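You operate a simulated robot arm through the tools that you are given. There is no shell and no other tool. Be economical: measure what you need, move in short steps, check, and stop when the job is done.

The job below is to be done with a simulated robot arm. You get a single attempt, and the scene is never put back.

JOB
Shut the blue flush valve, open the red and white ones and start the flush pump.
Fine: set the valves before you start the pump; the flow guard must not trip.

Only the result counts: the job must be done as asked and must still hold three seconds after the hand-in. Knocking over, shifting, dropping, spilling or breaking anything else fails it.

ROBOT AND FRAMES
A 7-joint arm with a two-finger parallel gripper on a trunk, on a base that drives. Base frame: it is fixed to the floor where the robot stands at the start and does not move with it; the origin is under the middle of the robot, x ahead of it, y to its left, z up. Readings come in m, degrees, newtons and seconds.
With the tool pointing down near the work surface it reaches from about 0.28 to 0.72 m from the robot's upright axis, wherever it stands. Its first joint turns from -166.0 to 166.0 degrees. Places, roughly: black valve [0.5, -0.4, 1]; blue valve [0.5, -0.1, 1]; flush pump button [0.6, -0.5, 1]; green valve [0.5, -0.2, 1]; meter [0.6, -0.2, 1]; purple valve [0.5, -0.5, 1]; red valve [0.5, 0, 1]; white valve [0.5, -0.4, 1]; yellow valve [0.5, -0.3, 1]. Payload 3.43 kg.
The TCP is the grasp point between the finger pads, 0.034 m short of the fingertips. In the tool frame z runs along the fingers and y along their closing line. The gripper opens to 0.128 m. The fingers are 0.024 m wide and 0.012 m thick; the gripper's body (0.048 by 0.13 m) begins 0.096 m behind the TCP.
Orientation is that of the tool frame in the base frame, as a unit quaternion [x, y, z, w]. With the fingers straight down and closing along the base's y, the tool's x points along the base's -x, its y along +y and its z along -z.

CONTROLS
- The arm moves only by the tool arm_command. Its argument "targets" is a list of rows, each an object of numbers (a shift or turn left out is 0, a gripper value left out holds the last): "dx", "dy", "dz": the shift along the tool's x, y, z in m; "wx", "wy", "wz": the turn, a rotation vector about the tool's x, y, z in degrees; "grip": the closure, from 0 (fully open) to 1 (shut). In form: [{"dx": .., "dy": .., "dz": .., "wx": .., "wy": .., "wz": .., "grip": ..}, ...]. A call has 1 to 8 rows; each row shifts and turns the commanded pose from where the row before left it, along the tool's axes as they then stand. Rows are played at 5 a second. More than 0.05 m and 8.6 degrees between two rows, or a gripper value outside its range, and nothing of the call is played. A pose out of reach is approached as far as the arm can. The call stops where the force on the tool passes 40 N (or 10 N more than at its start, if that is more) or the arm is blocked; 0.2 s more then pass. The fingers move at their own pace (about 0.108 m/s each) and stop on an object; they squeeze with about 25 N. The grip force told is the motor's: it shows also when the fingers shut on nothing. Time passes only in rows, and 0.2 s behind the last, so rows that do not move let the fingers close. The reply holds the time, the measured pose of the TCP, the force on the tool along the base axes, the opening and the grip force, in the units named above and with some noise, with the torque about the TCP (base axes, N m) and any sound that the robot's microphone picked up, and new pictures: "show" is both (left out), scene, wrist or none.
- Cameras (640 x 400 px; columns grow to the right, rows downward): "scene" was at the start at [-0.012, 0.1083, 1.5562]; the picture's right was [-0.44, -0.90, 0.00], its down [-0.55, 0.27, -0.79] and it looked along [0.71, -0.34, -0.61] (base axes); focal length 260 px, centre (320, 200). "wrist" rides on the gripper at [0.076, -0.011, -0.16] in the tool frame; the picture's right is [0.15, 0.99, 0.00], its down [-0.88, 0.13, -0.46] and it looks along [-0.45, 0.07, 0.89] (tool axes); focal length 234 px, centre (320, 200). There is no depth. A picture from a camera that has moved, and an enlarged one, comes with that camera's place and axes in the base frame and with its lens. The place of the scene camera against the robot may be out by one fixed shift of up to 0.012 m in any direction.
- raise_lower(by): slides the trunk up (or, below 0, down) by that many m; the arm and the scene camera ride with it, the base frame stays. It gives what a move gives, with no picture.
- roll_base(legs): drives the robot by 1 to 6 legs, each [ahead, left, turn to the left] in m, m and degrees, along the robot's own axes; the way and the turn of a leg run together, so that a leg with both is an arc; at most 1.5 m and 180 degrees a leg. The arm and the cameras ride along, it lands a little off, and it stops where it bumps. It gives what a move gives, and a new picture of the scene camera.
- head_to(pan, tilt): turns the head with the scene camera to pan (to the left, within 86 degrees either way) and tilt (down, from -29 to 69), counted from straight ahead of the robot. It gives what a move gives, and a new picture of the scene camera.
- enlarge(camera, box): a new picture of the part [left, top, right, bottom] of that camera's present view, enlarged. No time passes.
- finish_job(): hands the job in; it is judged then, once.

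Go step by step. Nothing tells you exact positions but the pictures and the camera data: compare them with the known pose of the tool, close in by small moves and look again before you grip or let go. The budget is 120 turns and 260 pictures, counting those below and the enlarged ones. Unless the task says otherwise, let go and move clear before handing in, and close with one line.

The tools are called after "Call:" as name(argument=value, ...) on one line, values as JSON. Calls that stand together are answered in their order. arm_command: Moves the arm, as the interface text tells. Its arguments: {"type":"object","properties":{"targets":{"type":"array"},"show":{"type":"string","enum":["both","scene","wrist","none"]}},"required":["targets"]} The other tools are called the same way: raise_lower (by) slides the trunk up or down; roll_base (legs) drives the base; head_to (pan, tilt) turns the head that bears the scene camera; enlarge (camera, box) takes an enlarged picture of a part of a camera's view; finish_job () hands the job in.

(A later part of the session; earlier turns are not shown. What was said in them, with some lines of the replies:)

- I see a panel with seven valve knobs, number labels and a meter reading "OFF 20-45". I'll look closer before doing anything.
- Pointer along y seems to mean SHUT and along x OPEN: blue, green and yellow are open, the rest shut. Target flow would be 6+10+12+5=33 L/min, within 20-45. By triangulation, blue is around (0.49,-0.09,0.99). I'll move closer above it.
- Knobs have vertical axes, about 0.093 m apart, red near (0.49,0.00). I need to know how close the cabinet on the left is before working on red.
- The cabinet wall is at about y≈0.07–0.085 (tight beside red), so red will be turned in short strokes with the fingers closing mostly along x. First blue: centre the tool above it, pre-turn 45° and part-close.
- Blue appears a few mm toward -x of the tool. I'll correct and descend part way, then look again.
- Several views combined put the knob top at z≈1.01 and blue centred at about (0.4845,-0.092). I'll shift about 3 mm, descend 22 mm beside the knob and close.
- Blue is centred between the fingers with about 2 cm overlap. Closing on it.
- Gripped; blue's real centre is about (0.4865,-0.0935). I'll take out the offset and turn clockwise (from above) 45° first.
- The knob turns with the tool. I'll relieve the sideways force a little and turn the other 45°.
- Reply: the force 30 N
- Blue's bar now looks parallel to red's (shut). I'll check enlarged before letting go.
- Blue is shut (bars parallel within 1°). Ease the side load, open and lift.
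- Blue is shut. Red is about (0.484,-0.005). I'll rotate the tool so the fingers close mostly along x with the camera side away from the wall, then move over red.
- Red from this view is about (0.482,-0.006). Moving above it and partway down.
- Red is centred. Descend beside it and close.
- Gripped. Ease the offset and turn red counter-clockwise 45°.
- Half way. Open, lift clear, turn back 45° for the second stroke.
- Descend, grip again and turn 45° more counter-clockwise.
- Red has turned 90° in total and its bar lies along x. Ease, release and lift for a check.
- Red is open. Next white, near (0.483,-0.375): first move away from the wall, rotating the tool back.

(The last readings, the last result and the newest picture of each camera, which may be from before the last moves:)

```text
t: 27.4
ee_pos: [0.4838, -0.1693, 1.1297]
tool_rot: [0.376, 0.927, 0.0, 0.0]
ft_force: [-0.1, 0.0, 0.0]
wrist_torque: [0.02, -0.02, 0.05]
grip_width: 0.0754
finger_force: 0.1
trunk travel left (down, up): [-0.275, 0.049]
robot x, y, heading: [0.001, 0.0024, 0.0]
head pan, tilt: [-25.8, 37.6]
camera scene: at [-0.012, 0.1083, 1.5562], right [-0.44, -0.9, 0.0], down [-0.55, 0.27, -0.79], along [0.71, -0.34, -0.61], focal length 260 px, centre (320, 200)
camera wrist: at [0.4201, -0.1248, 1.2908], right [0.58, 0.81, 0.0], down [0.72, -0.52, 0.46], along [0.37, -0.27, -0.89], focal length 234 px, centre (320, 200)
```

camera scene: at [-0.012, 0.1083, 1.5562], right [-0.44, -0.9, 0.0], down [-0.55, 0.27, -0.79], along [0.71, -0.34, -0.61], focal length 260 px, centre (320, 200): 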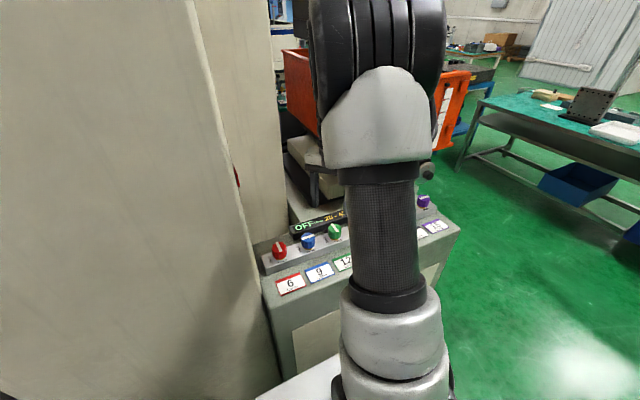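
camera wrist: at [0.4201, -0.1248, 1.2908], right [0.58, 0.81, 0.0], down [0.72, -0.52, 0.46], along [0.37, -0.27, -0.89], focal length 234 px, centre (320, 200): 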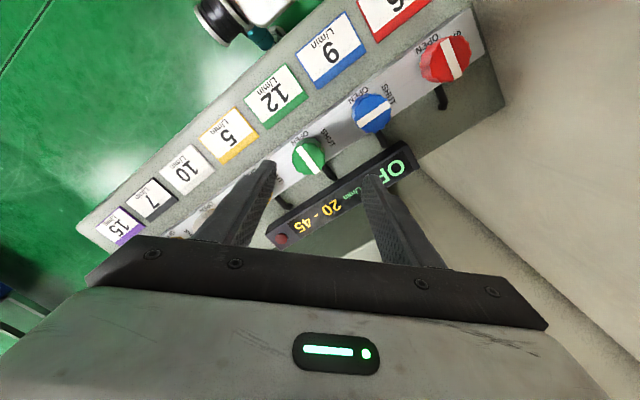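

Moving along the rail to above white.

Call:
arm_command(targets=[{"dx": -0.0284, "dy": -0.0292}, {"dx": -0.0284, "dy": -0.0292}, {"dx": -0.0284, "dy": -0.0292}, {"dx": -0.0284, "dy": -0.0292}, {"dx": -0.0284, "dy": -0.0292}])

Call:
enlarge(camera="wrist", box=[200, 80, 440, 230])

```text
t: 28.6
ee_pos: [0.4813, -0.373, 1.1303]
tool_rot: [0.375, 0.927, 0.0, 0.001]
ft_force: [-0.1, -0.5, 0.4]
wrist_torque: [0.01, 0.02, -0.02]
grip_width: 0.0755
finger_force: 0.1
trunk travel left (down, up): [-0.275, 0.049]
robot x, y, heading: [-0.0027, -0.0014, -0.1]
head pan, tilt: [-25.8, 37.6]
camera scene: at [-0.012, 0.108, 1.5562], right [-0.44, -0.9, 0.0], down [-0.55, 0.27, -0.79], along [0.71, -0.34, -0.61], focal length 260 px, centre (320, 200)
camera wrist: at [0.4197, -0.3294, 1.2904], right [0.58, 0.81, 0.0], down [0.72, -0.52, 0.46], along [0.37, -0.26, -0.89], focal length 234 px, centre (320, 200)
```

scene: 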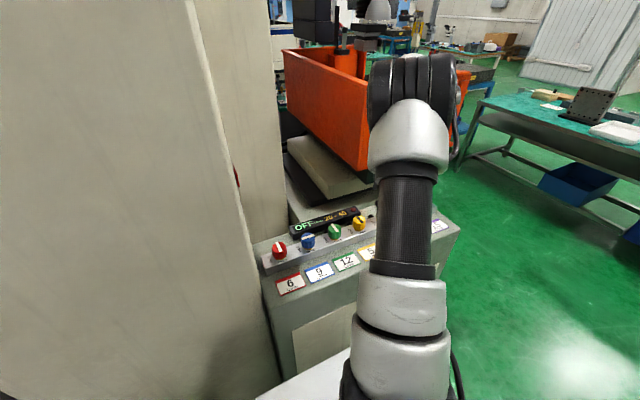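
wrist: 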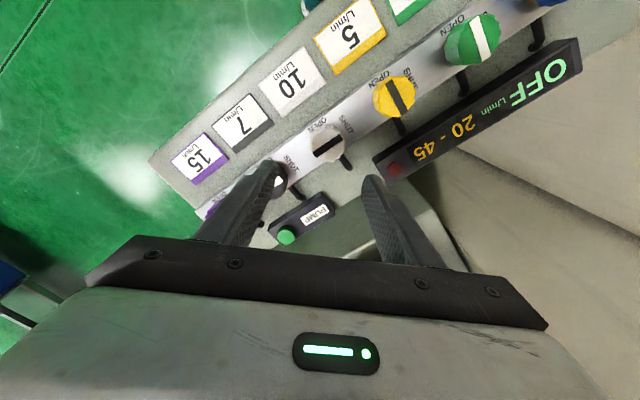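

```text
2.67 times, centred on (320, 155) of wrist
camera zoom: at [0.4197, -0.3294, 1.2904], right [0.58, 0.81, 0.0], down [0.72, -0.52, 0.46], along [0.37, -0.26, -0.89], focal length 624 px, centre (320, 320)
```

zoom: 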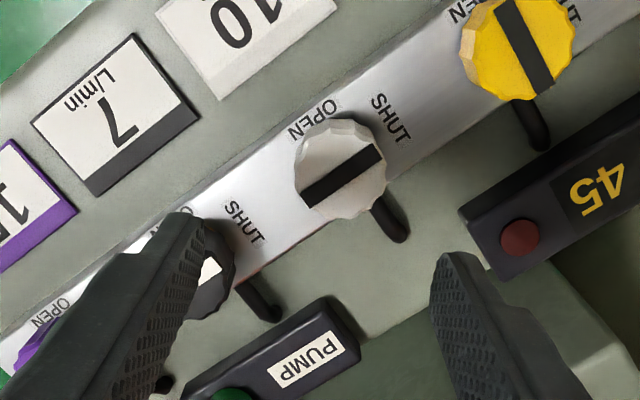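

White appears near (0.481,-0.362), about 1 cm toward +y. Correct, descend and recheck.

Call:
arm_command(targets=[{"dx": 0.007, "dy": 0.0072, "dz": 0.03}, {"dz": 0.04}], show="wrist")

Call:
enlarge(camera="wrist", box=[200, 100, 440, 250])

```text
t: 29.2
ee_pos: [0.4808, -0.3631, 1.0595]
tool_rot: [0.375, 0.927, 0.0, 0.0]
ft_force: [0.4, -0.2, 0.0]
wrist_torque: [-0.05, -0.04, 0.0]
grip_width: 0.0753
finger_force: 0.2
trunk travel left (down, up): [-0.275, 0.049]
robot x, y, heading: [-0.0022, 0.0007, 0.0]
head pan, tilt: [-25.8, 37.6]
camera wrist: at [0.4195, -0.3185, 1.22], right [0.58, 0.81, 0.0], down [0.72, -0.52, 0.46], along [0.37, -0.27, -0.89], focal length 234 px, centre (320, 200)
```

wrist: 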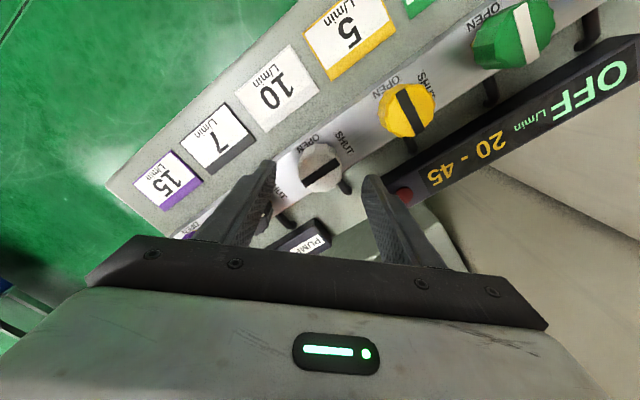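

```text
2.67 times, centred on (320, 175) of wrist
camera zoom: at [0.4195, -0.3185, 1.22], right [0.58, 0.81, 0.0], down [0.72, -0.52, 0.46], along [0.37, -0.27, -0.89], focal length 624 px, centre (320, 267)
```

zoom: 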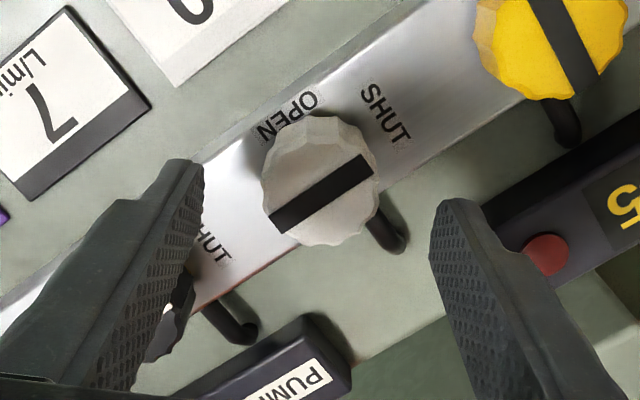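

White is nearly centred (≈3–4 mm off along the non-gripping axis). Correct, descend and close.

Call:
arm_command(targets=[{"dx": -0.0035, "dy": 0.0007, "dz": 0.0195}, {"dz": 0.02}, {"grip": 1.0}, {}, {}])

```text
t: 30.4
ee_pos: [0.4852, -0.3657, 1.0215]
tool_rot: [0.376, 0.927, -0.001, 0.0]
ft_force: [-5.3, -5.4, -3.9]
wrist_torque: [-0.43, -0.55, 0.0]
grip_width: 0.0391
finger_force: 45.2
trunk travel left (down, up): [-0.275, 0.049]
robot x, y, heading: [0.0009, -0.0016, -0.2]
head pan, tilt: [-25.8, 37.6]
camera scene: at [-0.0124, 0.1076, 1.5562], right [-0.44, -0.9, 0.0], down [-0.55, 0.27, -0.79], along [0.71, -0.34, -0.61], focal length 260 px, centre (320, 200)
camera wrist: at [0.4225, -0.3215, 1.1809], right [0.58, 0.81, 0.0], down [0.72, -0.52, 0.46], along [0.37, -0.27, -0.89], focal length 234 px, centre (320, 200)
```

scene: 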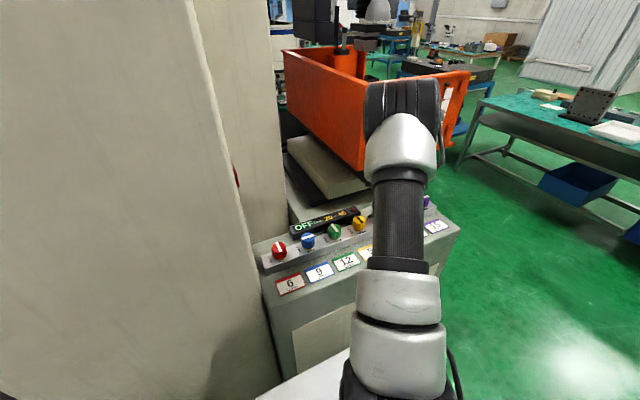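
wrist: 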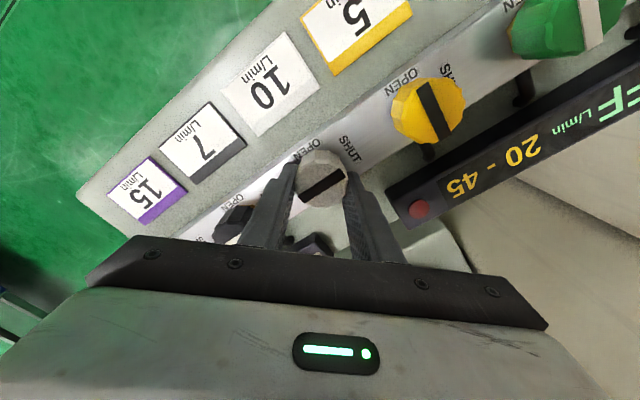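

Gripped with little side load. Turn counter-clockwise 45°.

Call:
arm_command(targets=[{"wz": -7.5}, {"wz": -7.5}, {"wz": -7.5}, {"wz": -7.5}, {"wz": -7.5}, {"wz": -7.5}], show="wrist")

```text
t: 31.8
ee_pos: [0.4867, -0.3613, 1.0211]
tool_rot: [-0.011, 1.0, 0.002, 0.0]
ft_force: [-0.8, 13.1, -3.7]
wrist_torque: [-0.5, 0.24, -0.11]
grip_width: 0.0393
finger_force: 44.9
trunk travel left (down, up): [-0.275, 0.049]
robot x, y, heading: [0.0004, -0.0046, -0.2]
head pan, tilt: [-25.8, 37.6]
camera wrist: at [0.4113, -0.3748, 1.1809], right [-0.17, 0.99, 0.0], down [0.88, 0.15, 0.46], along [0.45, 0.08, -0.89], focal length 234 px, centre (320, 200)
```

wrist: 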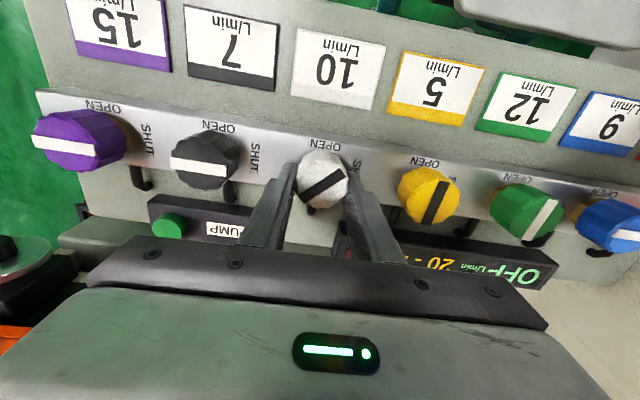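

Half way; re-centre by 3–4 mm and turn the second 45°.

Call:
arm_command(targets=[{"dx": 0.004, "dy": 0.003}, {"wz": -7.5}, {"wz": -7.5}, {"wz": -7.5}, {"wz": -7.5}, {"wz": -7.5}, {"wz": -7.5}], show="wrist")

Call:
enlarge(camera="wrist", box=[200, 50, 440, 200])

```text
t: 33.4
ee_pos: [0.4827, -0.3563, 1.0202]
tool_rot: [-0.393, 0.92, 0.002, 0.001]
ft_force: [11.4, 26.6, -0.8]
wrist_torque: [-0.22, -0.26, -0.51]
grip_width: 0.0395
finger_force: 44.4
trunk travel left (down, up): [-0.275, 0.049]
robot x, y, heading: [-0.0009, -0.0001, 0.3]
head pan, tilt: [-25.8, 37.6]
camera wrist: at [0.4396, -0.4202, 1.1807], right [-0.81, 0.58, 0.0], down [0.52, 0.72, 0.46], along [0.26, 0.38, -0.89], focal length 234 px, centre (320, 200)
```

wrist: 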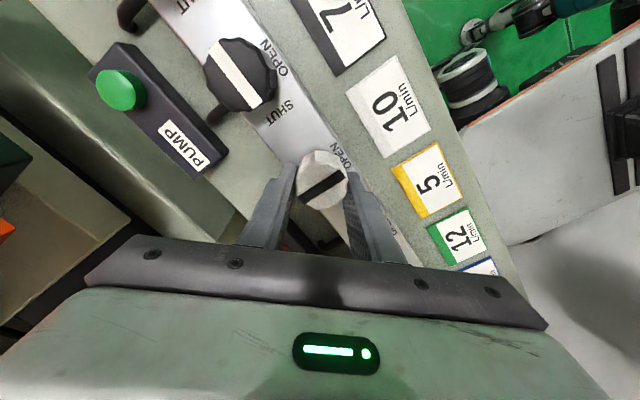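

```text
2.67 times, centred on (320, 125) of wrist
camera zoom: at [0.4396, -0.4202, 1.1807], right [-0.81, 0.58, 0.0], down [0.52, 0.72, 0.46], along [0.26, 0.38, -0.89], focal length 624 px, centre (320, 400)
```

zoom: 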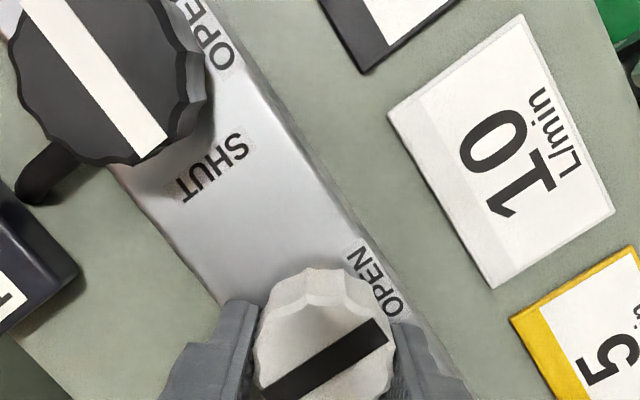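

White's bar is now perpendicular to the shut black one: open. Release and lift, then check all knobs.

Call:
arm_command(targets=[{"dy": 0.002, "dx": -0.002}, {"grip": 0.41}, {}, {"dz": -0.03}, {"dz": -0.04}, {"dz": -0.04}, {"dz": -0.04}])

Call:
enlarge(camera="wrist", box=[60, 0, 460, 250])

```text
t: 35.0
ee_pos: [0.4823, -0.3585, 1.1704]
tool_rot: [-0.391, 0.92, 0.0, 0.0]
ft_force: [0.2, 0.5, 0.3]
wrist_torque: [0.0, -0.02, 0.02]
grip_width: 0.0754
finger_force: 0.0
trunk travel left (down, up): [-0.275, 0.049]
robot x, y, heading: [-0.001, -0.0005, 0.3]
head pan, tilt: [-25.8, 37.6]
camera scene: at [-0.012, 0.1084, 1.5561], right [-0.44, -0.9, 0.0], down [-0.55, 0.27, -0.79], along [0.71, -0.34, -0.61], focal length 260 px, centre (320, 200)
camera wrist: at [0.4377, -0.4214, 1.3313], right [-0.81, 0.58, 0.0], down [0.52, 0.72, 0.46], along [0.26, 0.37, -0.89], focal length 234 px, centre (320, 200)
```

scene: 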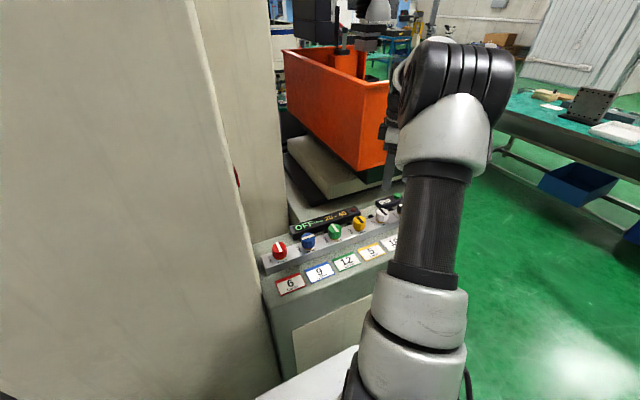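
wrist: 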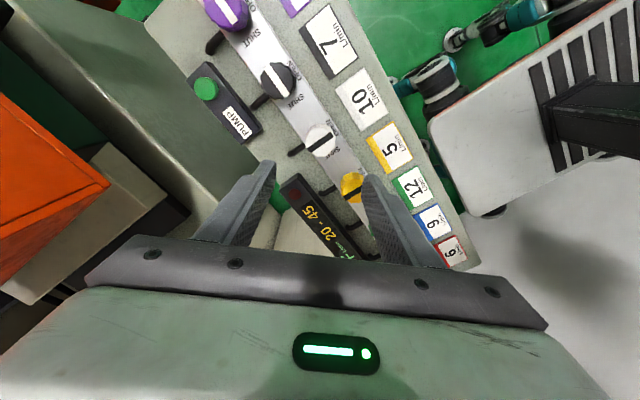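

```text
1.60 times, centred on (260, 125) of wrist
camera zoom: at [0.4377, -0.4214, 1.3313], right [-0.81, 0.58, 0.0], down [0.52, 0.72, 0.46], along [0.26, 0.37, -0.89], focal length 375 px, centre (416, 320)
```

zoom: 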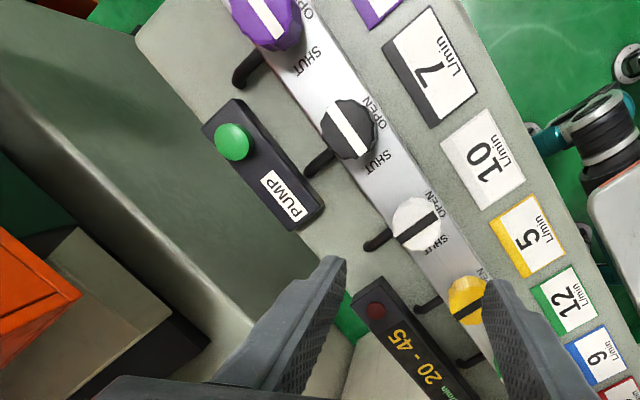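

All valve bars are right: blue shut, red and white open. The pump button is around (0.566,-0.50), beyond the 0.72 m reach, so I'll drive 0.16 m to the right along the panel with the arm held high.

Call:
roll_base(legs=[[0, -0.16, 0]])

Call:
enlarge(camera="scene", box=[200, 160, 440, 310])

```text
t: 37.2
ee_pos: [0.4818, -0.521, 1.1705]
tool_rot: [-0.39, 0.921, 0.0, 0.0]
ft_force: [0.1, 0.6, -1.0]
wrist_torque: [0.01, -0.04, 0.01]
grip_width: 0.0754
finger_force: 0.1
trunk travel left (down, up): [-0.275, 0.049]
robot x, y, heading: [0.0011, -0.163, -0.3]
head pan, tilt: [-25.8, 37.6]
camera scene: at [-0.0119, -0.0528, 1.5562], right [-0.44, -0.9, 0.0], down [-0.55, 0.27, -0.79], along [0.71, -0.35, -0.61], focal length 260 px, centre (320, 200)
```

scene: 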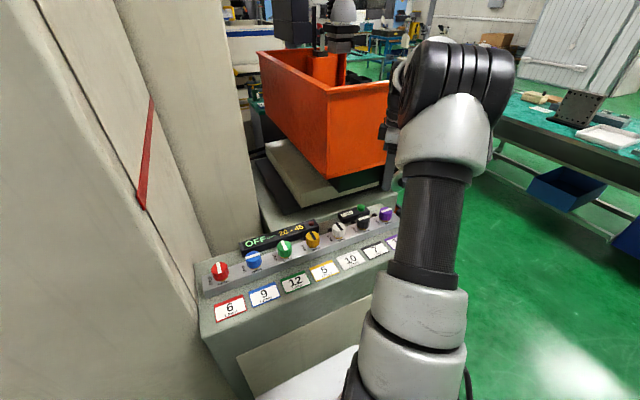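

```text
2.67 times, centred on (320, 235) of scene
camera zoom: at [-0.0119, -0.0528, 1.5562], right [-0.44, -0.9, 0.0], down [-0.55, 0.27, -0.79], along [0.71, -0.35, -0.61], focal length 693 px, centre (320, 107)
```

zoom: 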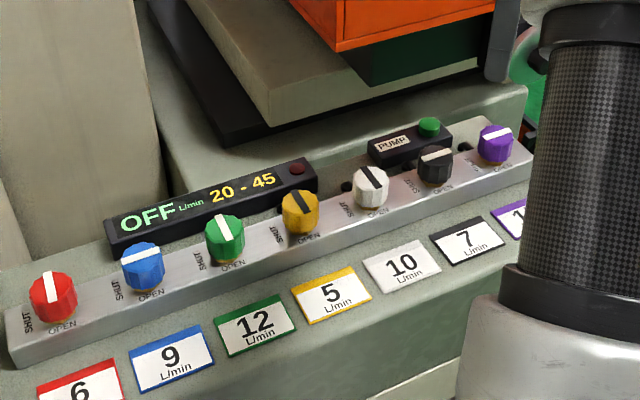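

Valve states are confirmed. Now shut the fingers, square the tool and move toward the button to look at it.

Call:
arm_command(targets=[{"wz": 7.7, "grip": 1.0}, {"wz": 7.7}, {"wz": 7.7}, {"wz": 7.7}, {"wz": 7.7}, {"wz": 7.5}, {"dx": -0.03, "dy": 0.018}])

Call:
enlarge(camera="wrist", box=[200, 80, 440, 230])

```text
t: 38.8
ee_pos: [0.5122, -0.5019, 1.1715]
tool_rot: [0.001, 1.0, 0.0, 0.0]
ft_force: [0.4, -0.2, -0.1]
wrist_torque: [0.0, 0.0, 0.02]
grip_width: 0.0
finger_force: 25.0
trunk travel left (down, up): [-0.275, 0.049]
robot x, y, heading: [0.0002, -0.1631, -0.1]
head pan, tilt: [-25.8, 37.6]
camera scene: at [-0.0118, -0.0527, 1.5561], right [-0.44, -0.9, 0.0], down [-0.55, 0.27, -0.79], along [0.71, -0.34, -0.61], focal length 260 px, centre (320, 200)
camera wrist: at [0.4367, -0.5133, 1.3305], right [-0.14, 0.99, 0.0], down [0.88, 0.13, 0.46], along [0.45, 0.07, -0.89], focal length 234 px, centre (320, 200)
```

scene: 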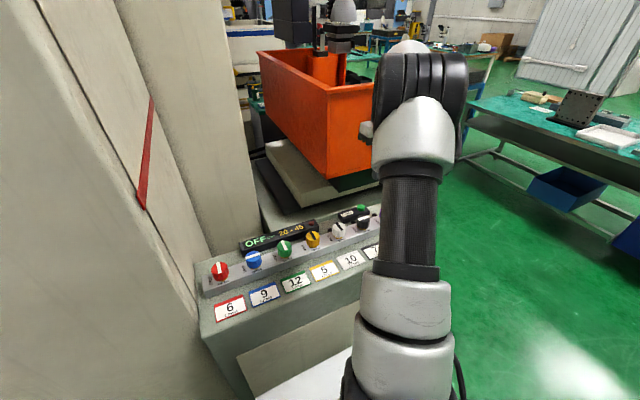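
wrist: 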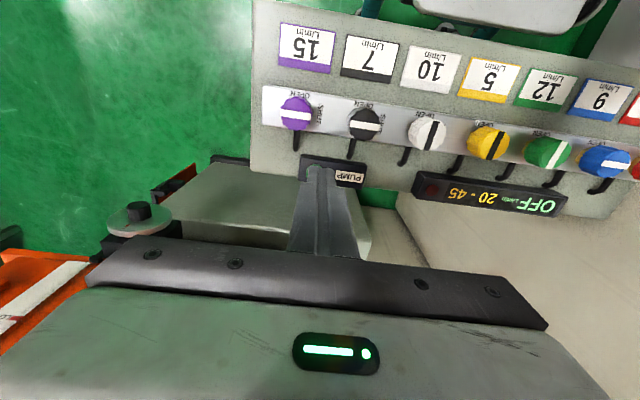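

```text
2.67 times, centred on (320, 155) of wrist
camera zoom: at [0.4367, -0.5133, 1.3305], right [-0.14, 0.99, 0.0], down [0.88, 0.13, 0.46], along [0.45, 0.07, -0.89], focal length 624 px, centre (320, 320)
```

zoom: 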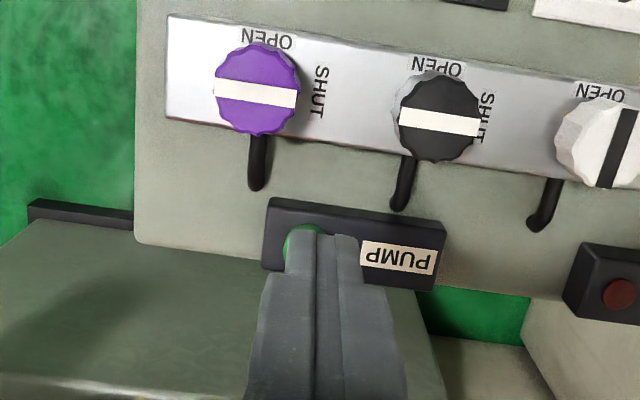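

Button about (0.566,-0.502), top z≈0.98. Go above it and down to roughly 2 cm over it.

Call:
arm_command(targets=[{"dx": -0.027, "dz": 0.03}, {"dx": -0.027, "dz": 0.03}, {"dz": 0.035}, {"dz": 0.03}])

Call:
enlarge(camera="scene", box=[280, 160, 420, 250])

Call:
enlarge(camera="wrist", box=[220, 100, 420, 225])

```text
t: 39.8
ee_pos: [0.5666, -0.5023, 1.0457]
tool_rot: [0.001, 1.0, 0.0, 0.001]
ft_force: [-0.2, 0.9, 0.2]
wrist_torque: [0.0, 0.0, -0.04]
grip_width: 0.0002
finger_force: 25.3
trunk travel left (down, up): [-0.275, 0.049]
robot x, y, heading: [-0.001, -0.1615, -0.4]
head pan, tilt: [-25.8, 37.6]
camera scene: at [-0.0119, -0.0528, 1.5562], right [-0.44, -0.9, 0.0], down [-0.55, 0.27, -0.79], along [0.71, -0.35, -0.61], focal length 260 px, centre (320, 200)
camera wrist: at [0.491, -0.5137, 1.2057], right [-0.15, 0.99, 0.0], down [0.88, 0.13, 0.46], along [0.45, 0.07, -0.89], focal length 234 px, centre (320, 200)
```

scene: 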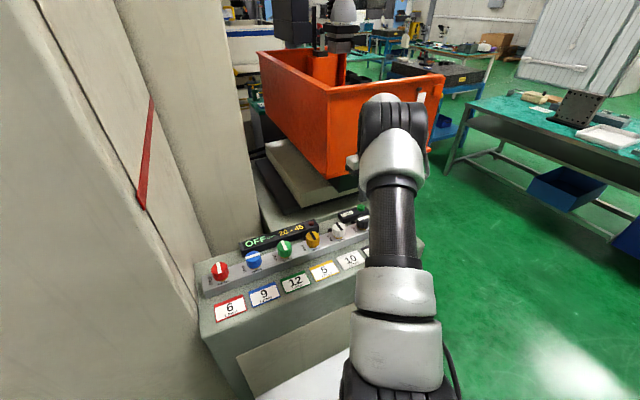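
wrist: 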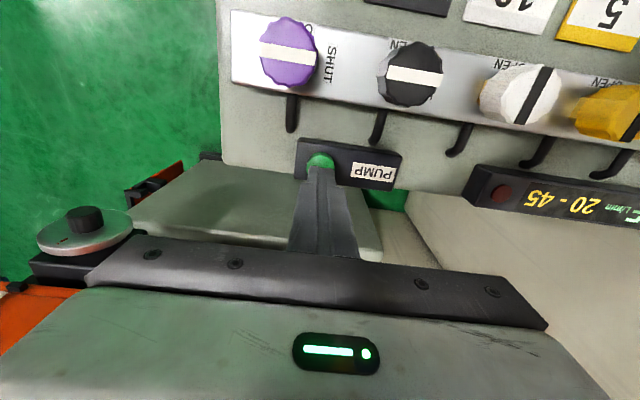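

```text
4.44 times, centred on (350, 205) of scene
camera zoom: at [-0.0119, -0.0528, 1.5562], right [-0.44, -0.9, 0.0], down [-0.55, 0.27, -0.79], along [0.71, -0.35, -0.61], focal length 1155 px, centre (187, 178)
```

zoom: 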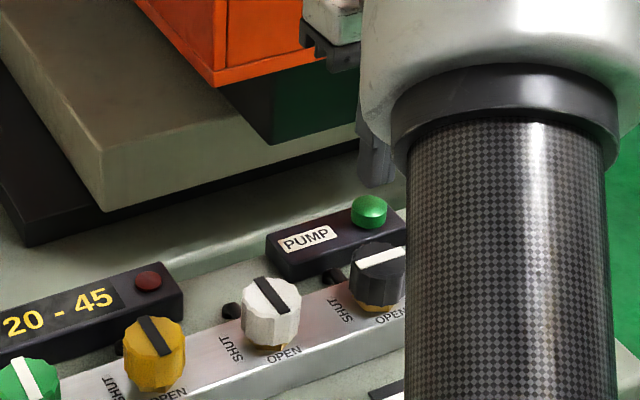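

```text
3.20 times, centred on (320, 162) of wrist
camera zoom: at [0.491, -0.5137, 1.2057], right [-0.15, 0.99, 0.0], down [0.88, 0.13, 0.46], along [0.45, 0.07, -0.89], focal length 749 px, centre (320, 320)
```

zoom: 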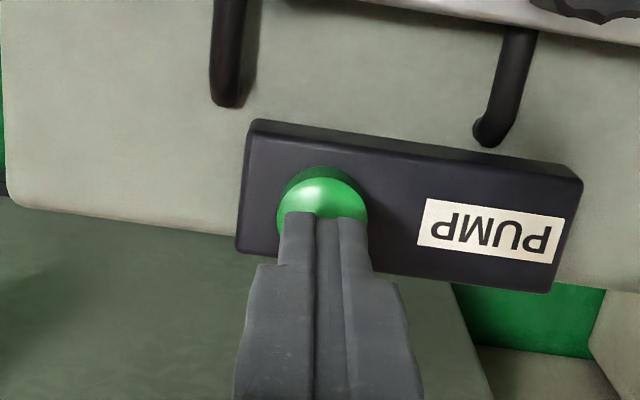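

Centred on the button. Lower in small steps to press.

Call:
arm_command(targets=[{"dz": 0.018}, {"dz": 0.004}, {"dz": 0.004}, {"dz": 0.004}, {"dz": 0.003}])

Call:
enlarge(camera="wrist", box=[220, 100, 620, 350])

```text
t: 41.0
ee_pos: [0.5669, -0.5025, 1.0159]
tool_rot: [0.0, 1.0, -0.001, 0.003]
ft_force: [-0.5, 1.9, 20.3]
wrist_torque: [0.09, -0.03, -0.06]
grip_width: 0.0
finger_force: 24.8
trunk travel left (down, up): [-0.275, 0.049]
robot x, y, heading: [-0.0004, -0.1598, -0.0]
head pan, tilt: [-25.8, 37.6]
heard: click
camera scene: at [-0.0137, -0.0515, 1.5565], right [-0.44, -0.9, 0.0], down [-0.55, 0.27, -0.79], along [0.71, -0.35, -0.61], focal length 260 px, centre (320, 200)
camera wrist: at [0.49, -0.5135, 1.1762], right [-0.15, 0.99, 0.0], down [0.88, 0.13, 0.46], along [0.46, 0.06, -0.89], focal length 234 px, centre (320, 200)
```

scene: 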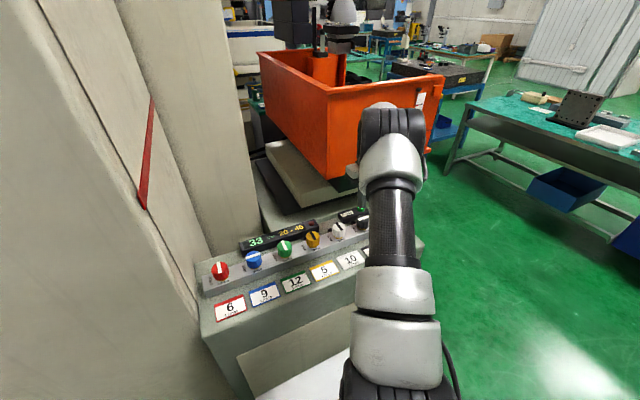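
wrist: 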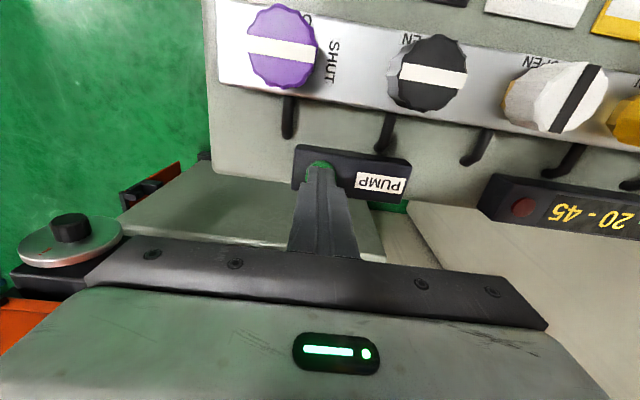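

```text
1.60 times, centred on (420, 225) of wrist
camera zoom: at [0.49, -0.5135, 1.1762], right [-0.15, 0.99, 0.0], down [0.88, 0.13, 0.46], along [0.46, 0.06, -0.89], focal length 375 px, centre (160, 160)
```

zoom: 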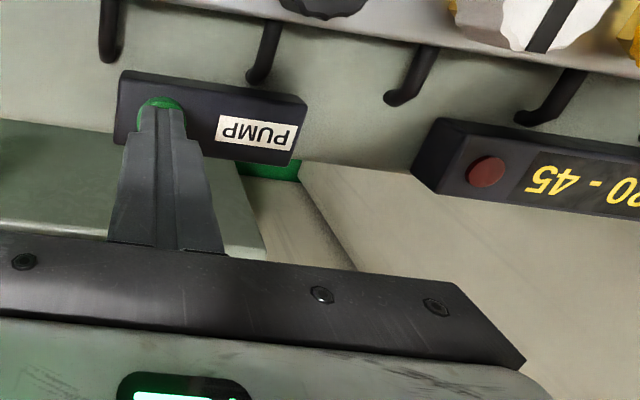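

A click was heard and the meter now shows 33 L/min, within 20-45. Lift clear and check that it holds.

Call:
arm_command(targets=[{"dz": -0.03}, {"dz": -0.04}, {"dz": -0.04}, {"dz": -0.04}, {}, {}, {}, {}], show="none")

Call:
enlarge(camera="scene", box=[190, 160, 430, 310])

```text
t: 42.8
ee_pos: [0.5664, -0.5026, 1.1631]
tool_rot: [-0.001, 1.0, 0.0, 0.0]
ft_force: [-1.3, -0.3, 0.9]
wrist_torque: [0.0, -0.02, 0.05]
grip_width: 0.0
finger_force: 25.1
trunk travel left (down, up): [-0.275, 0.049]
robot x, y, heading: [-0.0001, -0.1616, -0.0]
head pan, tilt: [-25.8, 37.6]
```

```text
2.67 times, centred on (310, 235) of scene
camera zoom: at [-0.012, -0.0527, 1.5562], right [-0.44, -0.9, 0.0], down [-0.55, 0.27, -0.79], along [0.71, -0.35, -0.61], focal length 693 px, centre (347, 107)
```

zoom: 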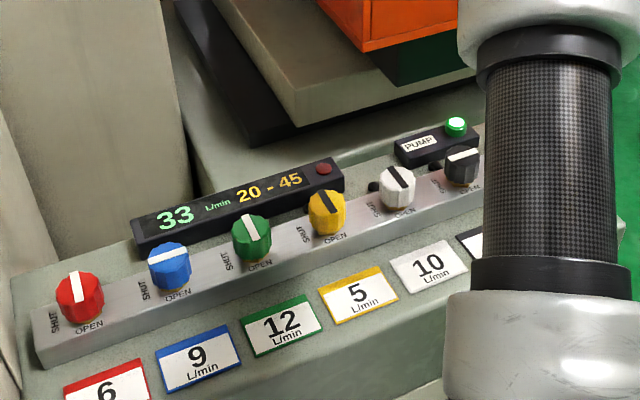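

The pump button is lit, the flow holds at 33 L/min within 20-45, the trip lamp is dark and the arm is clear. Handing in.

Call:
finish_job()

```text
The job is handed in.
```

The blue valve is shut, red and white are open, and the flush pump is running at 33 L/min (limits 20–45); the flow guard had not tripped at hand-in.
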